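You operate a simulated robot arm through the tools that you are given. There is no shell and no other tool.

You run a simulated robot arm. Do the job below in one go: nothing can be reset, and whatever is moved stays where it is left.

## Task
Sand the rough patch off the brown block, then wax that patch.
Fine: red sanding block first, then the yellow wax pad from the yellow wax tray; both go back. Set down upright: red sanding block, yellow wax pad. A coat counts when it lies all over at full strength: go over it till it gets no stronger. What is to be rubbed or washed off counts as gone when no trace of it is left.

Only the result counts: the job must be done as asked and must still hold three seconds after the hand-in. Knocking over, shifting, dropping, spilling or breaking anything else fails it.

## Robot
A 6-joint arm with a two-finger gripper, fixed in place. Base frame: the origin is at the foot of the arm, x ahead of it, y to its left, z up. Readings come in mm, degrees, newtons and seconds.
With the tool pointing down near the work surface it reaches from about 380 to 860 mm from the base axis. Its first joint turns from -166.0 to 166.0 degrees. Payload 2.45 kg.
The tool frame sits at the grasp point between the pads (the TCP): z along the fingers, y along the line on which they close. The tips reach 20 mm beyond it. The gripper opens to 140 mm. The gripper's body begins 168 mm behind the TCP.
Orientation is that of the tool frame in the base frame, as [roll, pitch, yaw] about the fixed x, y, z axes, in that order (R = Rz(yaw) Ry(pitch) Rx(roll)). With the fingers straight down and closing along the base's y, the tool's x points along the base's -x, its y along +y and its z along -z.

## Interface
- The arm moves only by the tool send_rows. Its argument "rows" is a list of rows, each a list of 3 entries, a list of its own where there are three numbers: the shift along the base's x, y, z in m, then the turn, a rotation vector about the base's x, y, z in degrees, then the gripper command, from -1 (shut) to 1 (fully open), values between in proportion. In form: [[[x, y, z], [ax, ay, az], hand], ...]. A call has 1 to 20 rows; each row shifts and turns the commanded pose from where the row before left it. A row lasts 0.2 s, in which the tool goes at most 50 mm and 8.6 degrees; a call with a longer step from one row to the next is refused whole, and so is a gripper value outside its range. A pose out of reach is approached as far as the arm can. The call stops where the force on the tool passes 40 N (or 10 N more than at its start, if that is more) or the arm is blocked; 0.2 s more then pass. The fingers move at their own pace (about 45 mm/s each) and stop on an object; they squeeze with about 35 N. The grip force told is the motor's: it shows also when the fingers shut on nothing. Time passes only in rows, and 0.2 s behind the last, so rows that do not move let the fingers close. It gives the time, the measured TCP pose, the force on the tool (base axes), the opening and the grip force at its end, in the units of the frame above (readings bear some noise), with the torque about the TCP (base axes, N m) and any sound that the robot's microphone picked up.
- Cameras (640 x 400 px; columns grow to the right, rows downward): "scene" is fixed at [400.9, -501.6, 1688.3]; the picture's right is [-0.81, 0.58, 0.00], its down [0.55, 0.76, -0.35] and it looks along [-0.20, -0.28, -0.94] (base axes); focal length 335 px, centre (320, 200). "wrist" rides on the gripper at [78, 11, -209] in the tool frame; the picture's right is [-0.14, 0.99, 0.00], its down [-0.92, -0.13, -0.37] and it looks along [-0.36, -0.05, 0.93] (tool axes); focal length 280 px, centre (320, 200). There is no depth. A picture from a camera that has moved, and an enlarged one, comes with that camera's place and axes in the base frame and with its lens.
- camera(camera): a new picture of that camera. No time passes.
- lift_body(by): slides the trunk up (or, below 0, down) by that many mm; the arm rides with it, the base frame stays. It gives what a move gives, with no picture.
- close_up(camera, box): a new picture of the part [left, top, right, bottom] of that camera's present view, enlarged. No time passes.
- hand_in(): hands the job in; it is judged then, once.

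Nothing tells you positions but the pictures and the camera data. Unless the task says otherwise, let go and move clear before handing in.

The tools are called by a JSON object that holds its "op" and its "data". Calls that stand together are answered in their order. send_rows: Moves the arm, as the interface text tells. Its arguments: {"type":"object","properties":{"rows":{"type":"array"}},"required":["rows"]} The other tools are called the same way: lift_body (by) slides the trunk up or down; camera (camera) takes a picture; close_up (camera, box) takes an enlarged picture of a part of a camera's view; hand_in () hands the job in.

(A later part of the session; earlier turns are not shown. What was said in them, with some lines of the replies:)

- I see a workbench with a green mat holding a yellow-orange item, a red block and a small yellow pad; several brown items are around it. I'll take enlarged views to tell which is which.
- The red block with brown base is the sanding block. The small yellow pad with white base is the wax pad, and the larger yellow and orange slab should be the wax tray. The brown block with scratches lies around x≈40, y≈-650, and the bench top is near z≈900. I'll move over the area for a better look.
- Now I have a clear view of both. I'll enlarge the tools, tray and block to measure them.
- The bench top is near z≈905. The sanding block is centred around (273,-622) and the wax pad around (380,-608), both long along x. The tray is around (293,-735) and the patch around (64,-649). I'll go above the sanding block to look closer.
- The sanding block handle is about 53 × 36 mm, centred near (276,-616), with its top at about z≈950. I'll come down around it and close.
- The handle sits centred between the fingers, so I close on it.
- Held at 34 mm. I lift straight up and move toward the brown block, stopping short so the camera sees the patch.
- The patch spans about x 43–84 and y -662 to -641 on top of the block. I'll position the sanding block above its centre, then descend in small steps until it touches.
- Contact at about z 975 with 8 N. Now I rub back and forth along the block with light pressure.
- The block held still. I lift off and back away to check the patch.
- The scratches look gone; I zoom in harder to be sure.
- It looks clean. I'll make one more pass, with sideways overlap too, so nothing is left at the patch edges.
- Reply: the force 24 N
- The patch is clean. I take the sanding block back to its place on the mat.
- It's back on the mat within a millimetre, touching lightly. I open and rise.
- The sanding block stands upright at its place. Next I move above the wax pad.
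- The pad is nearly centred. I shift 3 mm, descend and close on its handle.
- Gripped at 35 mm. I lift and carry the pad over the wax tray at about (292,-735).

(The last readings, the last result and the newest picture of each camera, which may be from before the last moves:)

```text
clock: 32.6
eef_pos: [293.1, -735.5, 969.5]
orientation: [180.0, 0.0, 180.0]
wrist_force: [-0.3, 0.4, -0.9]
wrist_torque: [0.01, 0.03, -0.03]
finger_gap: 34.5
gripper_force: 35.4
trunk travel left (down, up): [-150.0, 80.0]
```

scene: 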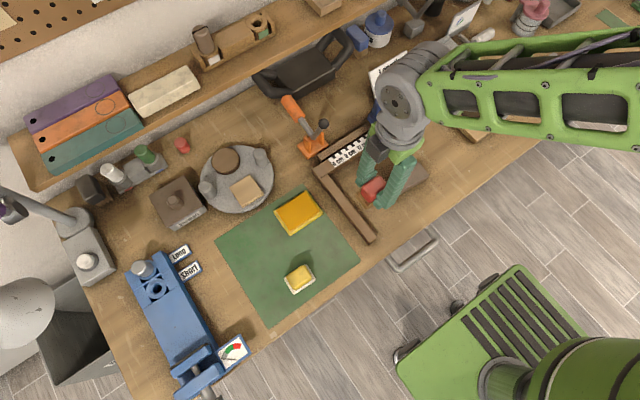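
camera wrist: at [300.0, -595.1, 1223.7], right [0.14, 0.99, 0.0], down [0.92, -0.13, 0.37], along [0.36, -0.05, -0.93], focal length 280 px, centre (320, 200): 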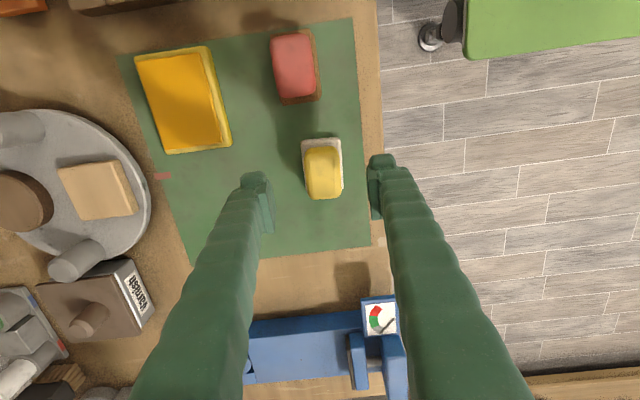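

{"op": "send_rows", "data": {"rows": [[[0, 0, -0.002], [0, 0, 0], -1], [[0, 0, -0.0015], [0, 0, 0], -1], [[0, 0, -0.0015], [0, 0, 0], -1]]}}

{"op": "close_up", "data": {"camera": "scene", "box": [270, 160, 350, 230]}}

```text
clock: 33.4
eef_pos: [291.6, -736.4, 966.6]
orientation: [-179.9, 0.0, -180.0]
wrist_force: [0.1, 3.2, 9.2]
wrist_torque: [0.21, 0.06, 0.01]
finger_gap: 34.8
gripper_force: 34.6
trunk travel left (down, up): [-150.0, 80.0]
```

```text
5.71 times, centred on (310, 195) of scene
camera zoom: at [400.9, -501.6, 1688.3], right [-0.81, 0.58, 0.0], down [0.55, 0.76, -0.35], along [-0.2, -0.28, -0.94], focal length 1912 px, centre (377, 229)
```

zoom: 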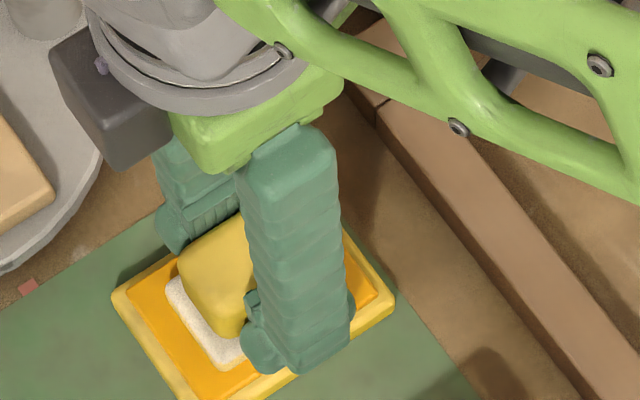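

The pad is pressed on the wax at 9 N. I dwell a moment, then lift and look.

{"op": "send_rows", "data": {"rows": [[[0, 0, 0], [0, 0, 0], -1], [[0, 0, 0], [0, 0, 0], -1], [[0, 0, 0], [0, 0, 0], -1], [[0, 0, 0], [0, 0, 0], -1], [[0, 0, 0.02], [0, 0, 0], -1], [[0, 0, 0.035], [0, 0, 0], -1], [[0, 0, 0], [0, 0, 0], -1]]}}

{"op": "close_up", "data": {"camera": "wrist", "box": [220, 80, 420, 240]}}

{"op": "close_up", "data": {"camera": "scene", "box": [270, 160, 350, 230]}}

```text
clock: 35.0
eef_pos: [293.1, -733.9, 1019.0]
orientation: [-180.0, 0.1, 179.9]
wrist_force: [-0.8, 0.0, -1.4]
wrist_torque: [0.01, -0.02, -0.01]
finger_gap: 34.6
gripper_force: 35.0
trunk travel left (down, up): [-150.0, 80.0]
```

```text
2.50 times, centred on (320, 160) of wrist
camera zoom: at [213.9, -723.8, 1228.6], right [0.14, 0.99, 0.0], down [0.92, -0.13, 0.37], along [0.36, -0.05, -0.93], focal length 701 px, centre (320, 300)
```

zoom: 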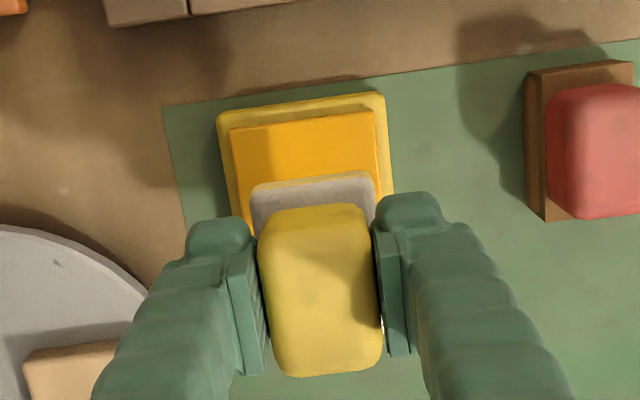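

```text
5.71 times, centred on (310, 195) of scene
camera zoom: at [400.9, -501.6, 1688.3], right [-0.81, 0.58, 0.0], down [0.55, 0.76, -0.35], along [-0.2, -0.28, -0.94], focal length 1912 px, centre (377, 229)
```

zoom: 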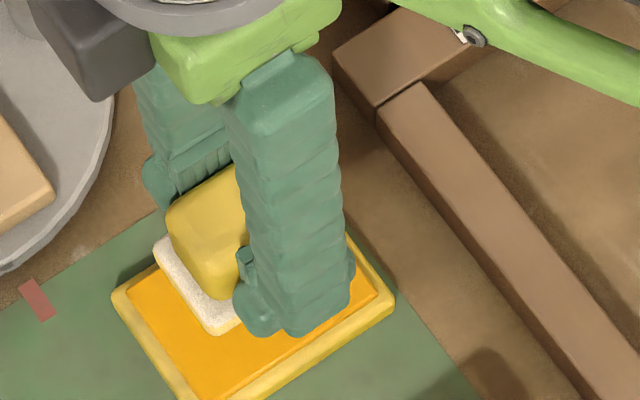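

A yellow tint shows at the pad's lower edge, so it seems loaded and the tray hasn't moved. I carry it to the patch and come down to contact.

{"op": "send_rows", "data": {"rows": [[[-0.03825, 0.01375, 0.01], [0, 0, 0], -1], [[-0.03825, 0.01375, 0], [0, 0, 0], -1], [[-0.03825, 0.01375, 0], [0, 0, 0], -1], [[-0.03825, 0.01375, 0], [0, 0, 0], -1], [[-0.03825, 0.01375, 0], [0, 0, 0], -1], [[-0.03825, 0.01375, 0], [0, 0, 0], -1], [[0, 0, -0.03], [0, 0, 0], -1], [[0, 0, -0.015], [0, 0, 0], -1], [[0, 0, 0], [0, 0, 0], -1]]}}

{"op": "close_up", "data": {"camera": "wrist", "box": [210, 40, 430, 240]}}

```text
clock: 37.0
eef_pos: [62.5, -652.9, 984.3]
orientation: [180.0, 0.0, 180.0]
wrist_force: [-0.5, 0.1, -1.2]
wrist_torque: [-0.03, 0.0, 0.04]
finger_gap: 34.5
gripper_force: 35.6
trunk travel left (down, up): [-150.0, 80.0]
```

```text
2.00 times, centred on (320, 140) of wrist
camera zoom: at [-15.5, -641.4, 1194.2], right [0.14, 0.99, 0.0], down [0.92, -0.13, 0.37], along [0.37, -0.05, -0.93], focal length 561 px, centre (320, 320)
```

zoom: 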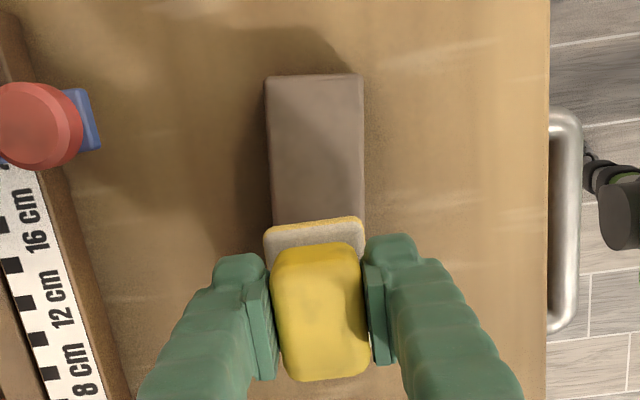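

{"op": "send_rows", "data": {"rows": [[[0.0005, 0.0007, -0.004], [0, 0, 0], -1], [[0, 0, -0.003], [0, 0, 0], -1], [[0, 0, -0.002], [0, 0, 0], -1], [[0, 0, -0.0015], [0, 0, 0], -1], [[0, 0, -0.001], [0, 0, 0], -1], [[0, 0, 0], [0, 0, 0], -1]]}}

```text
clock: 38.4
eef_pos: [63.9, -651.9, 974.2]
orientation: [-179.8, 0.0, -180.0]
wrist_force: [-0.1, 1.3, 13.7]
wrist_torque: [0.05, -0.05, 0.04]
finger_gap: 34.5
gripper_force: 35.2
trunk travel left (down, up): [-150.0, 80.0]
```

Pressing at about 13 N. I rub the patch with several strokes, then lift and look.

{"op": "send_rows", "data": {"rows": [[[0.009, 0, 0], [0, 0, 0], -1], [[-0.009, 0, 0], [0, 0, 0], -1], [[-0.009, 0, 0], [0, 0, 0], -1], [[0.009, 0, 0], [0, 0, 0], -1], [[0.009, 0, 0], [0, 0, 0], -1], [[-0.009, 0, 0], [0, 0, 0], -1], [[-0.009, 0, 0], [0, 0, 0], -1], [[0.009, 0, 0], [0, 0, 0], -1], [[0.009, 0, 0], [0, 0, 0], -1], [[-0.009, 0, 0], [0, 0, 0], -1], [[-0.009, 0, 0], [0, 0, 0], -1], [[0.009, 0, 0], [0, 0, 0], -1]]}}

{"op": "send_rows", "data": {"rows": [[[0, 0, 0.02], [0, 0, 0], -1], [[0.01, 0, 0.04], [0, 0, 0], -1], [[0.045, 0, 0], [0, 0, 0], -1], [[0.045, 0, 0], [0, 0, 0], -1], [[0, 0, 0], [0, 0, 0], -1]]}}

{"op": "close_up", "data": {"camera": "wrist", "box": [250, 0, 370, 140]}}

{"op": "camera", "data": {"camera": "wrist"}}

```text
clock: 41.0
eef_pos: [62.2, -650.6, 973.1]
orientation: [-179.9, -0.1, 180.0]
wrist_force: [-8.4, 0.7, 19.4]
wrist_torque: [-0.02, 0.44, -0.03]
finger_gap: 34.5
gripper_force: 35.7
trunk travel left (down, up): [-150.0, 80.0]
```

```text
clock: 42.2
eef_pos: [164.1, -650.8, 1032.8]
orientation: [180.0, -0.1, -180.0]
wrist_force: [-0.2, 0.5, -1.1]
wrist_torque: [-0.03, -0.02, -0.02]
finger_gap: 34.6
gripper_force: 34.8
trunk travel left (down, up): [-150.0, 80.0]
```

```text
2.86 times, centred on (310, 70) of wrist
camera zoom: at [85.3, -640.2, 1243.2], right [0.14, 0.99, 0.0], down [0.92, -0.13, 0.37], along [0.37, -0.05, -0.93], focal length 801 px, centre (349, 571)
```

zoom: 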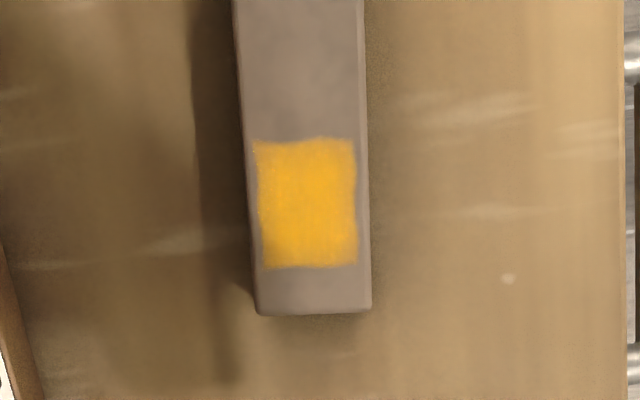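

```text
taken
camera wrist: at [85.3, -640.2, 1243.2], right [0.14, 0.99, 0.0], down [0.92, -0.13, 0.37], along [0.37, -0.05, -0.93], focal length 280 px, centre (320, 200)
```

wrist: 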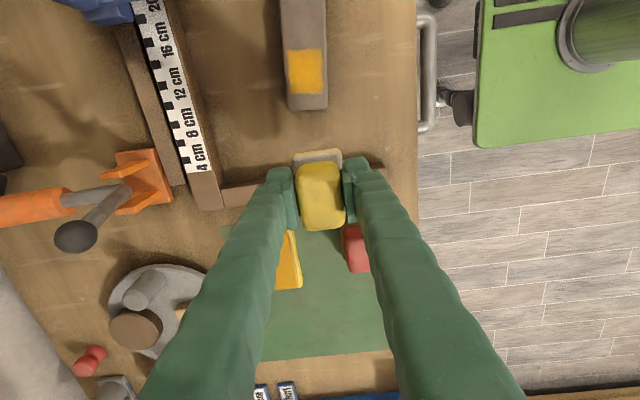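

The wax covers the patch area evenly in orange. I zoom in for weak spots, then do another loaded pass to see if it gets stronger.

{"op": "close_up", "data": {"camera": "wrist", "box": [280, 40, 335, 100]}}

{"op": "close_up", "data": {"camera": "scene", "box": [370, 150, 430, 210]}}

{"op": "close_up", "data": {"camera": "wrist", "box": [250, 130, 390, 240]}}

```text
6.67 times, centred on (308, 70) of wrist
camera zoom: at [85.3, -640.2, 1243.2], right [0.14, 0.99, 0.0], down [0.92, -0.13, 0.37], along [0.37, -0.05, -0.93], focal length 1869 px, centre (403, 1067)
```

zoom: 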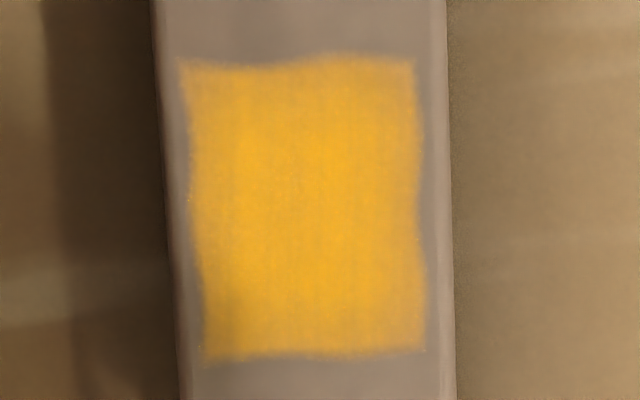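

```text
6.67 times, centred on (400, 180) of scene
camera zoom: at [400.9, -501.6, 1688.3], right [-0.81, 0.58, 0.0], down [0.55, 0.76, -0.35], along [-0.2, -0.28, -0.94], focal length 2231 px, centre (-213, 333)
```

zoom: 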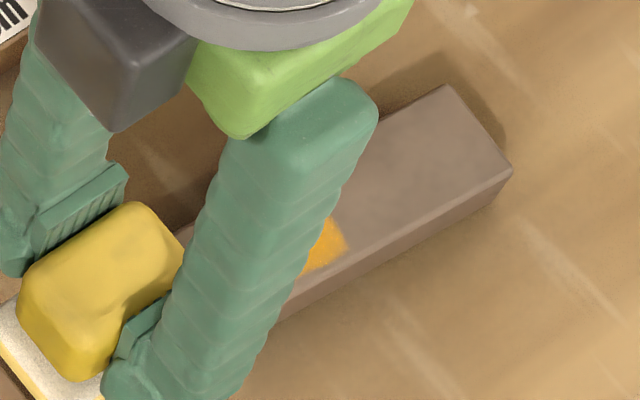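

```text
3.64 times, centred on (320, 185) of wrist
camera zoom: at [85.3, -640.2, 1243.2], right [0.14, 0.99, 0.0], down [0.92, -0.13, 0.37], along [0.37, -0.05, -0.93], focal length 1020 px, centre (320, 254)
```

zoom: 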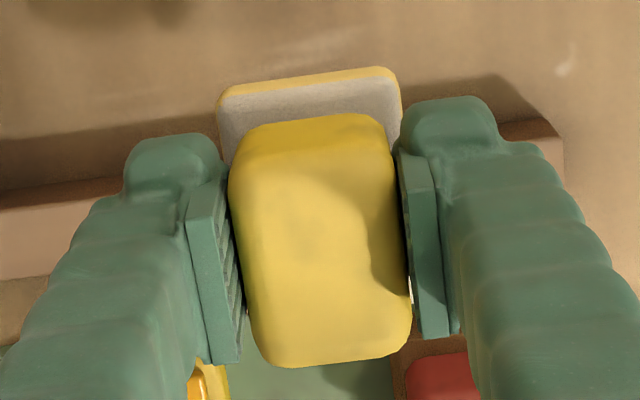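

The coat looks nearly full, with faint graininess. I do another pass, centred on the coated area and with sideways overlap.

{"op": "send_rows", "data": {"rows": [[[-0.048, -0.0005, 0], [0, 0, 0], -1], [[-0.049, -0.001, 0], [0, 0, 0], -1], [[0, 0, -0.03], [0, 0, 0], -1], [[0, 0, -0.02], [0, 0, 0], -1], [[0, 0, -0.006], [0, 0, 0], -1], [[0, 0, -0.003], [0, 0, 0], -1], [[0, 0, -0.001], [0, 0, 0], -1], [[0, 0, 0], [0, 0, 0], -1]]}}

{"op": "send_rows", "data": {"rows": [[[0.009, 0, 0], [0, 0, 0], -1], [[-0.009, 0.002, 0], [0, 0, 0], -1], [[-0.009, 0, 0], [0, 0, 0], -1], [[0.009, 0, 0], [0, 0, 0], -1], [[0.009, 0, 0], [0, 0, 0], -1], [[-0.009, 0, 0], [0, 0, 0], -1], [[-0.009, -0.004, 0], [0, 0, 0], -1], [[0.009, 0, 0], [0, 0, 0], -1], [[0.009, 0, 0], [0, 0, 0], -1], [[-0.009, 0, 0], [0, 0, 0], -1], [[-0.009, 0, 0], [0, 0, 0], -1], [[0.009, 0, 0], [0, 0, 0], -1], [[0.009, 0.002, 0], [0, 0, 0], -1], [[-0.009, 0, 0], [0, 0, 0], -1], [[-0.009, 0, 0], [0, 0, 0], -1], [[0.009, 0, 0], [0, 0, 0], -1]]}}

{"op": "send_rows", "data": {"rows": [[[0, 0, 0.02], [0, 0, 0], -1], [[0.01, 0, 0.04], [0, 0, 0], -1], [[0.045, 0, 0], [0, 0, 0], -1], [[0.042, 0, 0], [0, 0, 0], -1], [[0, 0, 0], [0, 0, 0], -1]]}}

{"op": "close_up", "data": {"camera": "wrist", "box": [280, 40, 335, 100]}}

{"op": "close_up", "data": {"camera": "wrist", "box": [250, 0, 370, 140]}}

```text
clock: 44.0
eef_pos: [66.2, -653.0, 975.4]
orientation: [-179.9, 0.0, -180.0]
wrist_force: [-1.2, 1.7, 7.2]
wrist_torque: [0.08, 0.03, 0.05]
finger_gap: 34.4
gripper_force: 35.1
trunk travel left (down, up): [-150.0, 80.0]
```

```text
clock: 47.4
eef_pos: [66.2, -652.7, 973.2]
orientation: [180.0, -0.1, -179.9]
wrist_force: [-5.3, 0.2, 11.7]
wrist_torque: [-0.04, 0.19, 0.01]
finger_gap: 34.4
gripper_force: 34.8
trunk travel left (down, up): [-150.0, 80.0]
```

```text
clock: 48.6
eef_pos: [163.3, -651.5, 1034.2]
orientation: [-180.0, 0.0, 180.0]
wrist_force: [0.9, 0.2, 0.5]
wrist_torque: [-0.02, 0.01, 0.0]
finger_gap: 34.6
gripper_force: 35.8
trunk travel left (down, up): [-150.0, 80.0]
```

```text
6.67 times, centred on (308, 70) of wrist
camera zoom: at [85.3, -641.5, 1243.6], right [0.14, 0.99, 0.0], down [0.92, -0.13, 0.37], along [0.37, -0.05, -0.93], focal length 1869 px, centre (403, 1067)
```

zoom: 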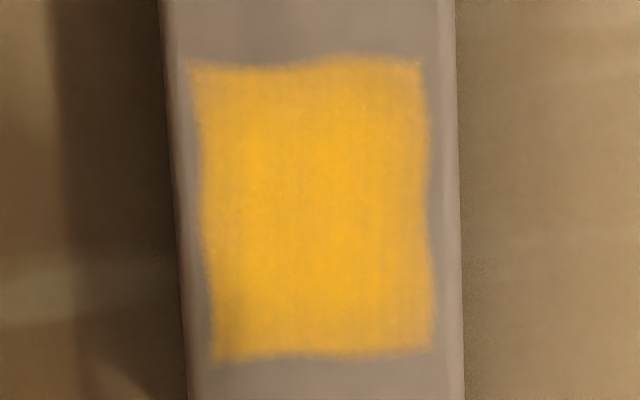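

```text
2.86 times, centred on (310, 70) of wrist
camera zoom: at [85.3, -641.5, 1243.6], right [0.14, 0.99, 0.0], down [0.92, -0.13, 0.37], along [0.37, -0.05, -0.93], focal length 801 px, centre (349, 571)
```

zoom: 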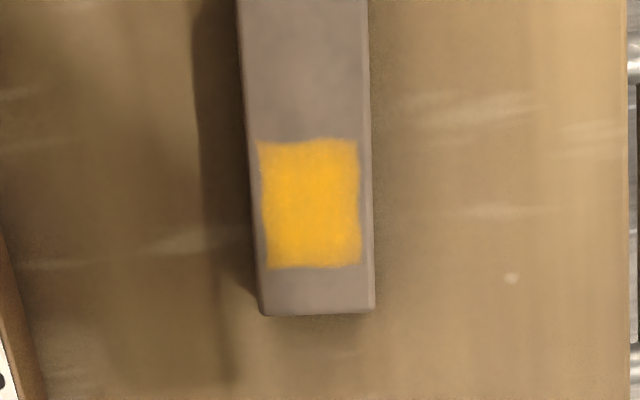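

The coat is unchanged, which suggests full strength. To rule out an empty pad, I reload it once more and do a check pass.

{"op": "send_rows", "data": {"rows": [[[0.0322, -0.0209, 0], [0, 0, 0], -1], [[0.0322, -0.0209, 0], [0, 0, 0], -1], [[0.0322, -0.0209, 0], [0, 0, 0], -1], [[0.0322, -0.0209, 0], [0, 0, 0], -1], [[0, 0, -0.03], [0, 0, 0], -1], [[0, 0, -0.024], [0, 0, 0], -1], [[0, 0, -0.008], [0, 0, 0], -1], [[0, 0, -0.003], [0, 0, 0], -1], [[0, 0, -0.002], [0, 0, 0], -1], [[0, 0, 0], [0, 0, 0], -1]]}}

```text
clock: 50.8
eef_pos: [294.1, -736.5, 965.8]
orientation: [-180.0, 0.0, 180.0]
wrist_force: [0.2, -0.8, 0.9]
wrist_torque: [-0.04, -0.01, 0.0]
finger_gap: 34.6
gripper_force: 34.9
trunk travel left (down, up): [-150.0, 80.0]
```

{"op": "send_rows", "data": {"rows": [[[0, 0, -0.0015], [0, 0, 0], -1], [[0, 0, -0.001], [0, 0, 0], -1], [[0, 0, 0], [0, 0, 0], -1], [[0, 0, 0], [0, 0, 0], -1]]}}

{"op": "close_up", "data": {"camera": "scene", "box": [270, 160, 350, 230]}}

```text
clock: 51.8
eef_pos: [292.3, -737.4, 965.9]
orientation: [-179.8, 0.1, 180.0]
wrist_force: [1.0, -1.2, 18.6]
wrist_torque: [0.04, 0.09, -0.02]
finger_gap: 34.6
gripper_force: 34.8
trunk travel left (down, up): [-150.0, 80.0]
```

```text
5.71 times, centred on (310, 195) of scene
camera zoom: at [400.9, -501.6, 1688.3], right [-0.81, 0.58, 0.0], down [0.55, 0.76, -0.35], along [-0.2, -0.28, -0.94], focal length 1912 px, centre (377, 229)
```

zoom: 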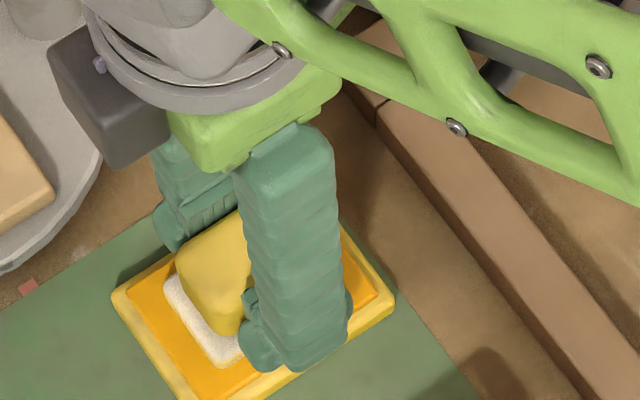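

Loaded again. Back to the patch for the check pass.

{"op": "send_rows", "data": {"rows": [[[0, 0, 0.025], [0, 0, 0], -1], [[0, 0, 0.042], [0, 0, 0], -1], [[-0.0377, 0.0139, 0], [0, 0, 0], -1], [[-0.0377, 0.0139, 0], [0, 0, 0], -1], [[-0.0377, 0.0139, 0], [0, 0, 0], -1], [[-0.0377, 0.0139, 0], [0, 0, 0], -1], [[-0.0377, 0.0139, 0], [0, 0, 0], -1], [[-0.0377, 0.0139, 0], [0, 0, 0], -1], [[0, 0, -0.03], [0, 0, 0], -1], [[0, 0, -0.015], [0, 0, 0], -1], [[0, 0, -0.005], [0, 0, 0], -1], [[0, 0, 0], [0, 0, 0], -1]]}}

```text
clock: 54.4
eef_pos: [66.7, -654.8, 981.0]
orientation: [-179.9, 0.0, 179.9]
wrist_force: [-0.5, 0.4, -1.3]
wrist_torque: [0.02, 0.0, 0.0]
finger_gap: 34.6
gripper_force: 34.8
trunk travel left (down, up): [-150.0, 80.0]
```

{"op": "send_rows", "data": {"rows": [[[0, 0.0015, -0.005], [0, 0, 0], -1], [[0, 0, -0.003], [0, 0, 0], -1], [[0, 0, -0.001], [0, 0, 0], -1], [[0, 0, 0], [0, 0, 0], -1]]}}

{"op": "send_rows", "data": {"rows": [[[0.009, 0, 0], [0, 0, 0], -1], [[-0.009, 0.002, 0], [0, 0, 0], -1], [[-0.009, 0, 0], [0, 0, 0], -1], [[0.009, 0, 0], [0, 0, 0], -1], [[0.009, 0, 0], [0, 0, 0], -1], [[-0.009, 0, 0], [0, 0, 0], -1], [[-0.009, -0.004, 0], [0, 0, 0], -1], [[0.009, 0, 0], [0, 0, 0], -1], [[0.009, 0, 0], [0, 0, 0], -1], [[-0.009, 0, 0], [0, 0, 0], -1], [[-0.009, 0, 0], [0, 0, 0], -1], [[0.009, 0, 0], [0, 0, 0], -1], [[0.009, 0.002, 0], [0, 0, 0], -1], [[-0.009, 0, 0], [0, 0, 0], -1], [[-0.009, 0, 0], [0, 0, 0], -1], [[0.009, 0, 0], [0, 0, 0], -1]]}}

{"op": "send_rows", "data": {"rows": [[[0, 0, 0.02], [0, 0, 0], -1], [[0.01, 0, 0.04], [0, 0, 0], -1], [[0.045, 0, 0], [0, 0, 0], -1], [[0.042, 0, 0], [0, 0, 0], -1], [[0, 0, 0], [0, 0, 0], -1]]}}

{"op": "close_up", "data": {"camera": "wrist", "box": [280, 40, 335, 100]}}

{"op": "close_up", "data": {"camera": "wrist", "box": [250, 0, 370, 140]}}

```text
clock: 55.4
eef_pos: [66.2, -652.7, 973.8]
orientation: [-179.7, 0.1, 179.9]
wrist_force: [0.3, 0.1, 19.5]
wrist_torque: [0.04, -0.08, -0.02]
finger_gap: 34.7
gripper_force: 35.2
trunk travel left (down, up): [-150.0, 80.0]
```

```text
clock: 58.8
eef_pos: [65.9, -651.2, 971.9]
orientation: [180.0, -0.1, 180.0]
wrist_force: [-5.4, 0.5, 10.5]
wrist_torque: [-0.07, 0.14, -0.08]
finger_gap: 34.8
gripper_force: 35.5
trunk travel left (down, up): [-150.0, 80.0]
```

```text
clock: 60.0
eef_pos: [163.6, -652.2, 1030.8]
orientation: [-180.0, 0.0, -180.0]
wrist_force: [-0.6, 0.8, -0.4]
wrist_torque: [0.02, -0.01, 0.01]
finger_gap: 34.8
gripper_force: 34.9
trunk travel left (down, up): [-150.0, 80.0]
```

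```text
6.67 times, centred on (308, 70) of wrist
camera zoom: at [85.6, -640.8, 1241.2], right [0.14, 0.99, 0.0], down [0.92, -0.13, 0.37], along [0.37, -0.05, -0.93], focal length 1869 px, centre (403, 1067)
```

zoom: 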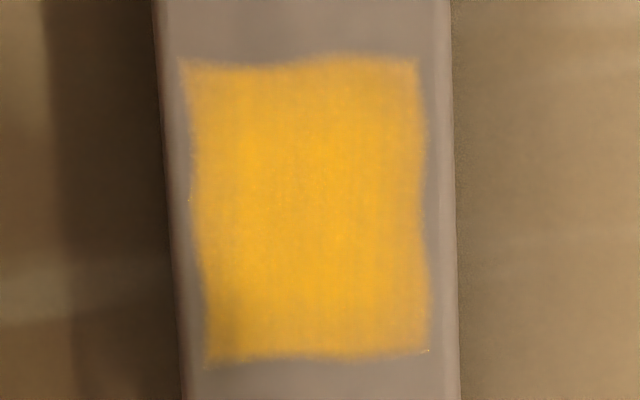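

```text
2.86 times, centred on (310, 70) of wrist
camera zoom: at [85.6, -640.8, 1241.2], right [0.14, 0.99, 0.0], down [0.92, -0.13, 0.37], along [0.37, -0.05, -0.93], focal length 801 px, centre (349, 571)
```

zoom: 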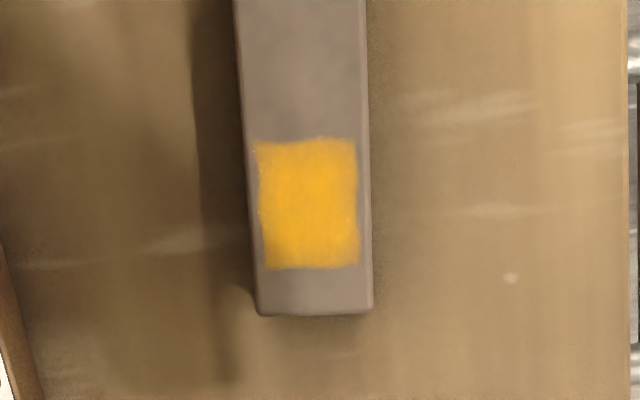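

The coat didn't change with a freshly loaded pad, so it's at full strength. I take the wax pad back to its place.

{"op": "send_rows", "data": {"rows": [[[0.043, 0.0097, 0.01], [0, 0, 0], -1], [[0.043, 0.0097, 0], [0, 0, 0], -1], [[0.043, 0.0097, 0], [0, 0, 0], -1], [[0.043, 0.0097, 0], [0, 0, 0], -1], [[0.043, 0.0097, 0], [0, 0, 0], -1], [[0, 0, 0], [0, 0, 0], -1], [[0, 0, -0.04], [0, 0, 0], -1], [[0, 0, -0.03], [0, 0, 0], -1], [[0, 0, -0.016], [0, 0, 0], -1], [[0, 0, 0], [0, 0, 0], -1], [[0, 0, 0], [0, 0, 0], -1]]}}

{"op": "close_up", "data": {"camera": "wrist", "box": [230, 100, 410, 240]}}

```text
clock: 62.4
eef_pos: [378.7, -604.5, 956.1]
orientation: [-180.0, -0.1, -180.0]
wrist_force: [0.7, 1.3, -1.2]
wrist_torque: [0.02, 0.0, -0.05]
finger_gap: 34.8
gripper_force: 34.8
trunk travel left (down, up): [-150.0, 80.0]
```

```text
2.86 times, centred on (320, 170) of wrist
camera zoom: at [300.2, -591.7, 1166.2], right [0.14, 0.99, 0.0], down [0.92, -0.13, 0.37], along [0.37, -0.05, -0.93], focal length 801 px, centre (320, 286)
```

zoom: 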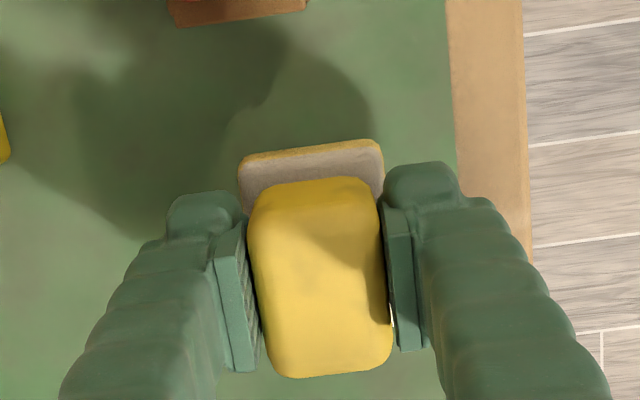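

{"op": "send_rows", "data": {"rows": [[[0, 0.0004, -0.005], [0, 0, 0], -1], [[0, 0, -0.004], [0, 0, 0], -1], [[0, 0, -0.002], [0, 0, 0], -1], [[0, 0, 0], [0, 0, 0], -1], [[0, 0, 0], [0, 0, 0], -1]]}}

{"op": "send_rows", "data": {"rows": [[[0, 0, -0.001], [0, 0, 0], -1], [[0, 0, -0.0005], [0, 0, 0], -1], [[0, 0, 0], [0, 0, 0], -1]]}}

```text
clock: 63.6
eef_pos: [378.9, -603.5, 944.4]
orientation: [-179.9, 0.0, 179.9]
wrist_force: [-0.1, -0.5, -0.6]
wrist_torque: [0.0, -0.03, 0.0]
finger_gap: 34.9
gripper_force: 34.8
trunk travel left (down, up): [-150.0, 80.0]
```

```text
clock: 64.4
eef_pos: [379.5, -602.3, 944.3]
orientation: [180.0, 0.1, 180.0]
wrist_force: [-0.5, 0.2, -1.1]
wrist_torque: [-0.04, 0.01, 0.01]
finger_gap: 34.8
gripper_force: 34.7
trunk travel left (down, up): [-150.0, 80.0]
```

{"op": "send_rows", "data": {"rows": [[[0, 0, -0.001], [0, 0, 0], -1], [[0, 0, 0], [0, 0, 0], -1], [[0, 0, 0], [0, 0, 0], -1]]}}

```text
clock: 65.2
eef_pos: [377.1, -603.3, 942.4]
orientation: [180.0, 0.0, -180.0]
wrist_force: [-0.2, 0.6, -1.0]
wrist_torque: [0.0, -0.04, 0.0]
finger_gap: 34.7
gripper_force: 35.1
trunk travel left (down, up): [-150.0, 80.0]
```

{"op": "send_rows", "data": {"rows": [[[0.0005, 0, -0.0008], [0, 0, 0], -1], [[0, 0, 0], [0, 0, 0], -1], [[0, 0, 0], [0, 0, 0], -1]]}}

```text
clock: 66.0
eef_pos: [378.7, -603.2, 943.0]
orientation: [180.0, 0.0, -180.0]
wrist_force: [-2.9, -0.5, 6.9]
wrist_torque: [0.01, 0.07, -0.01]
finger_gap: 35.0
gripper_force: 35.0
trunk travel left (down, up): [-150.0, 80.0]
```

It touches the mat now with about 7 N. I release and rise straight up.

{"op": "send_rows", "data": {"rows": [[[0, 0, 0.0008], [0, 0, 0], -1], [[0, 0, 0], [0, 0, 0], -0.4], [[0, 0, 0], [0, 0, 0], -0.1], [[0, 0, 0], [0, 0, 0], 0.1], [[0, 0, 0], [0, 0, 0], 0.1], [[0, 0, 0.03], [0, 0, 0], 0.1], [[0, 0, 0.045], [0, 0, 0], 0.1], [[0, 0, 0.045], [0, 0, 0], 0.1], [[0, 0.04, 0.03], [0, 0, 0], 0.1], [[-0.02, 0.04, 0.02], [0, 0, 0], 0.1], [[-0.04, 0.03, 0], [0, 0, 0], 0.1], [[-0.04, 0.03, 0], [0, 0, 0], 0.1], [[0, 0, 0], [0, 0, 0], 0.1]]}}

{"op": "camera", "data": {"camera": "scene"}}

{"op": "close_up", "data": {"camera": "scene", "box": [250, 170, 370, 310]}}

{"op": "close_up", "data": {"camera": "scene", "box": [340, 130, 460, 250]}}

{"op": "camera", "data": {"camera": "wrist"}}

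```text
clock: 68.8
eef_pos: [278.4, -463.0, 1111.6]
orientation: [-180.0, 0.0, 180.0]
wrist_force: [0.6, -0.6, 0.3]
wrist_torque: [-0.02, 0.0, 0.03]
finger_gap: 77.0
gripper_force: 0.1
trunk travel left (down, up): [-150.0, 80.0]
```

```text
taken
```

scene: 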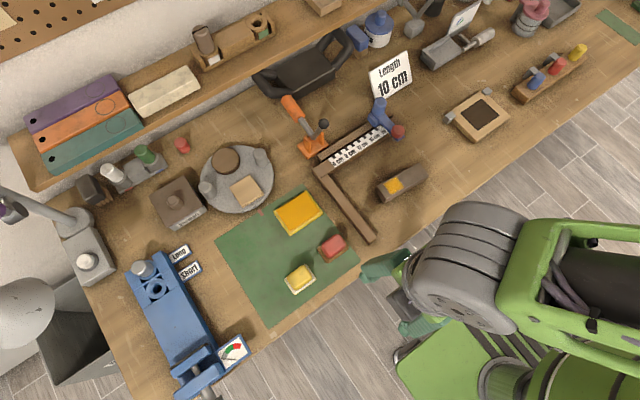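

```text
2.86 times, centred on (310, 240) of scene
camera zoom: at [400.9, -501.6, 1688.3], right [-0.81, 0.58, 0.0], down [0.55, 0.76, -0.35], along [-0.2, -0.28, -0.94], focal length 956 px, centre (349, 86)
```

zoom: 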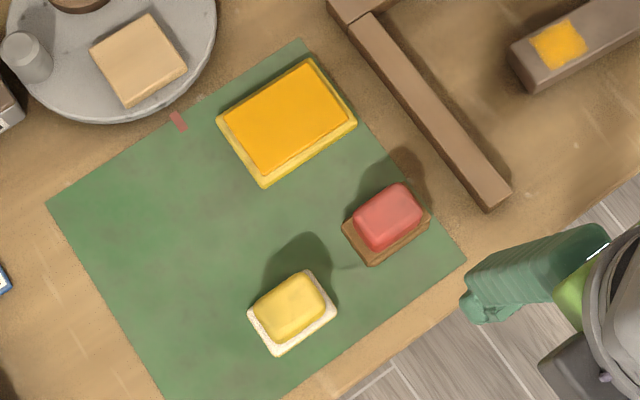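

```text
3.33 times, centred on (400, 190) of scene
camera zoom: at [400.9, -501.6, 1688.3], right [-0.81, 0.58, 0.0], down [0.55, 0.76, -0.35], along [-0.2, -0.28, -0.94], focal length 1116 px, centre (53, 233)
```

zoom: 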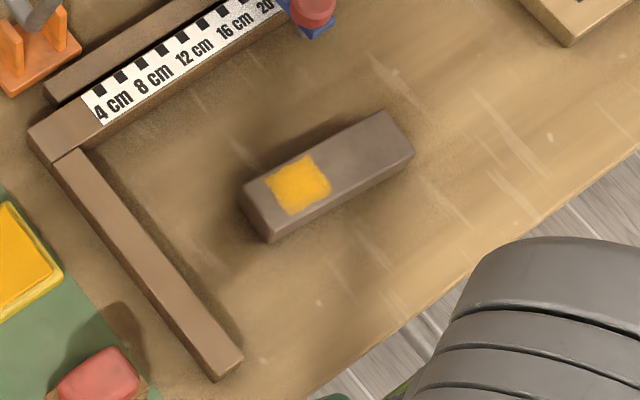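

```text
taken
camera wrist: at [200.1, -452.6, 1321.4], right [0.14, 0.99, 0.0], down [0.92, -0.13, 0.37], along [0.36, -0.05, -0.93], focal length 280 px, centre (320, 200)
```

wrist: 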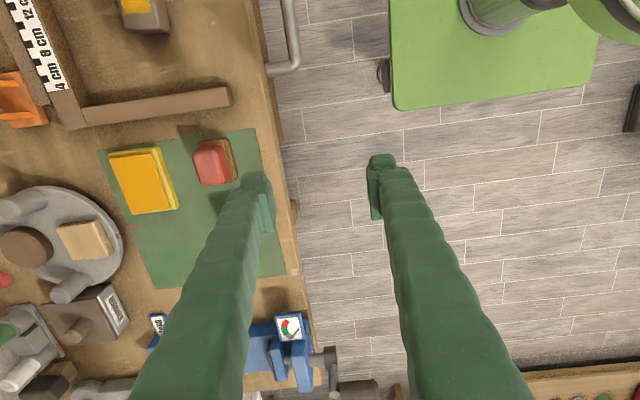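

Both tools stand upright in their places, and the tray and block are unmoved. One last close look at the coat.

{"op": "close_up", "data": {"camera": "scene", "box": [380, 165, 415, 205]}}

```text
10.00 times, centred on (398, 185) of scene
camera zoom: at [400.9, -501.6, 1688.3], right [-0.81, 0.58, 0.0], down [0.55, 0.76, -0.35], along [-0.2, -0.28, -0.94], focal length 3347 px, centre (-455, 350)
```

zoom: 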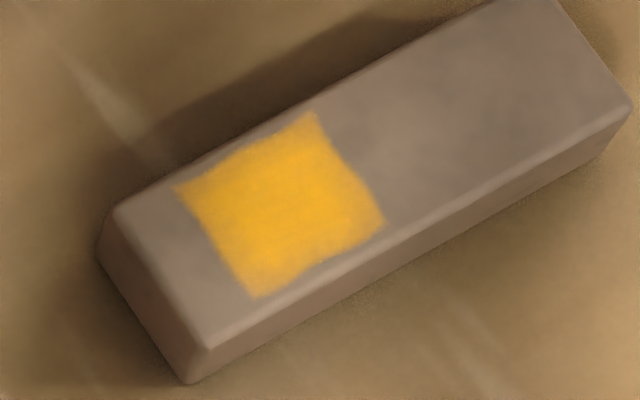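

The coat is even over the whole patch, no scratches remain, and the arm is clear. I hand the job in.

{"op": "hand_in", "data": {}}

```text
The job is handed in.
```

The rough patch is sanded off the brown block and the patch is waxed, and I've handed the job in. I don't have the judge's verdict, so this is what the final pictures show.

- **Sanding:** no scratches were left after the first pass with the red block. I did a second pass with sideways overlap to cover the edges.
- **Waxing:** the coat lies evenly over the whole patch. A second pass and a third with a freshly loaded pad made it no stronger.
- **Tools:** the red sanding block and the yellow wax pad are back on the mat, upright and within about a millimetre or two of where they started.
- **Everything else:** in the final pictures the brown block and the wax tray have not moved, and nothing else looks disturbed. The arm was clear of the bench before the hand-in.
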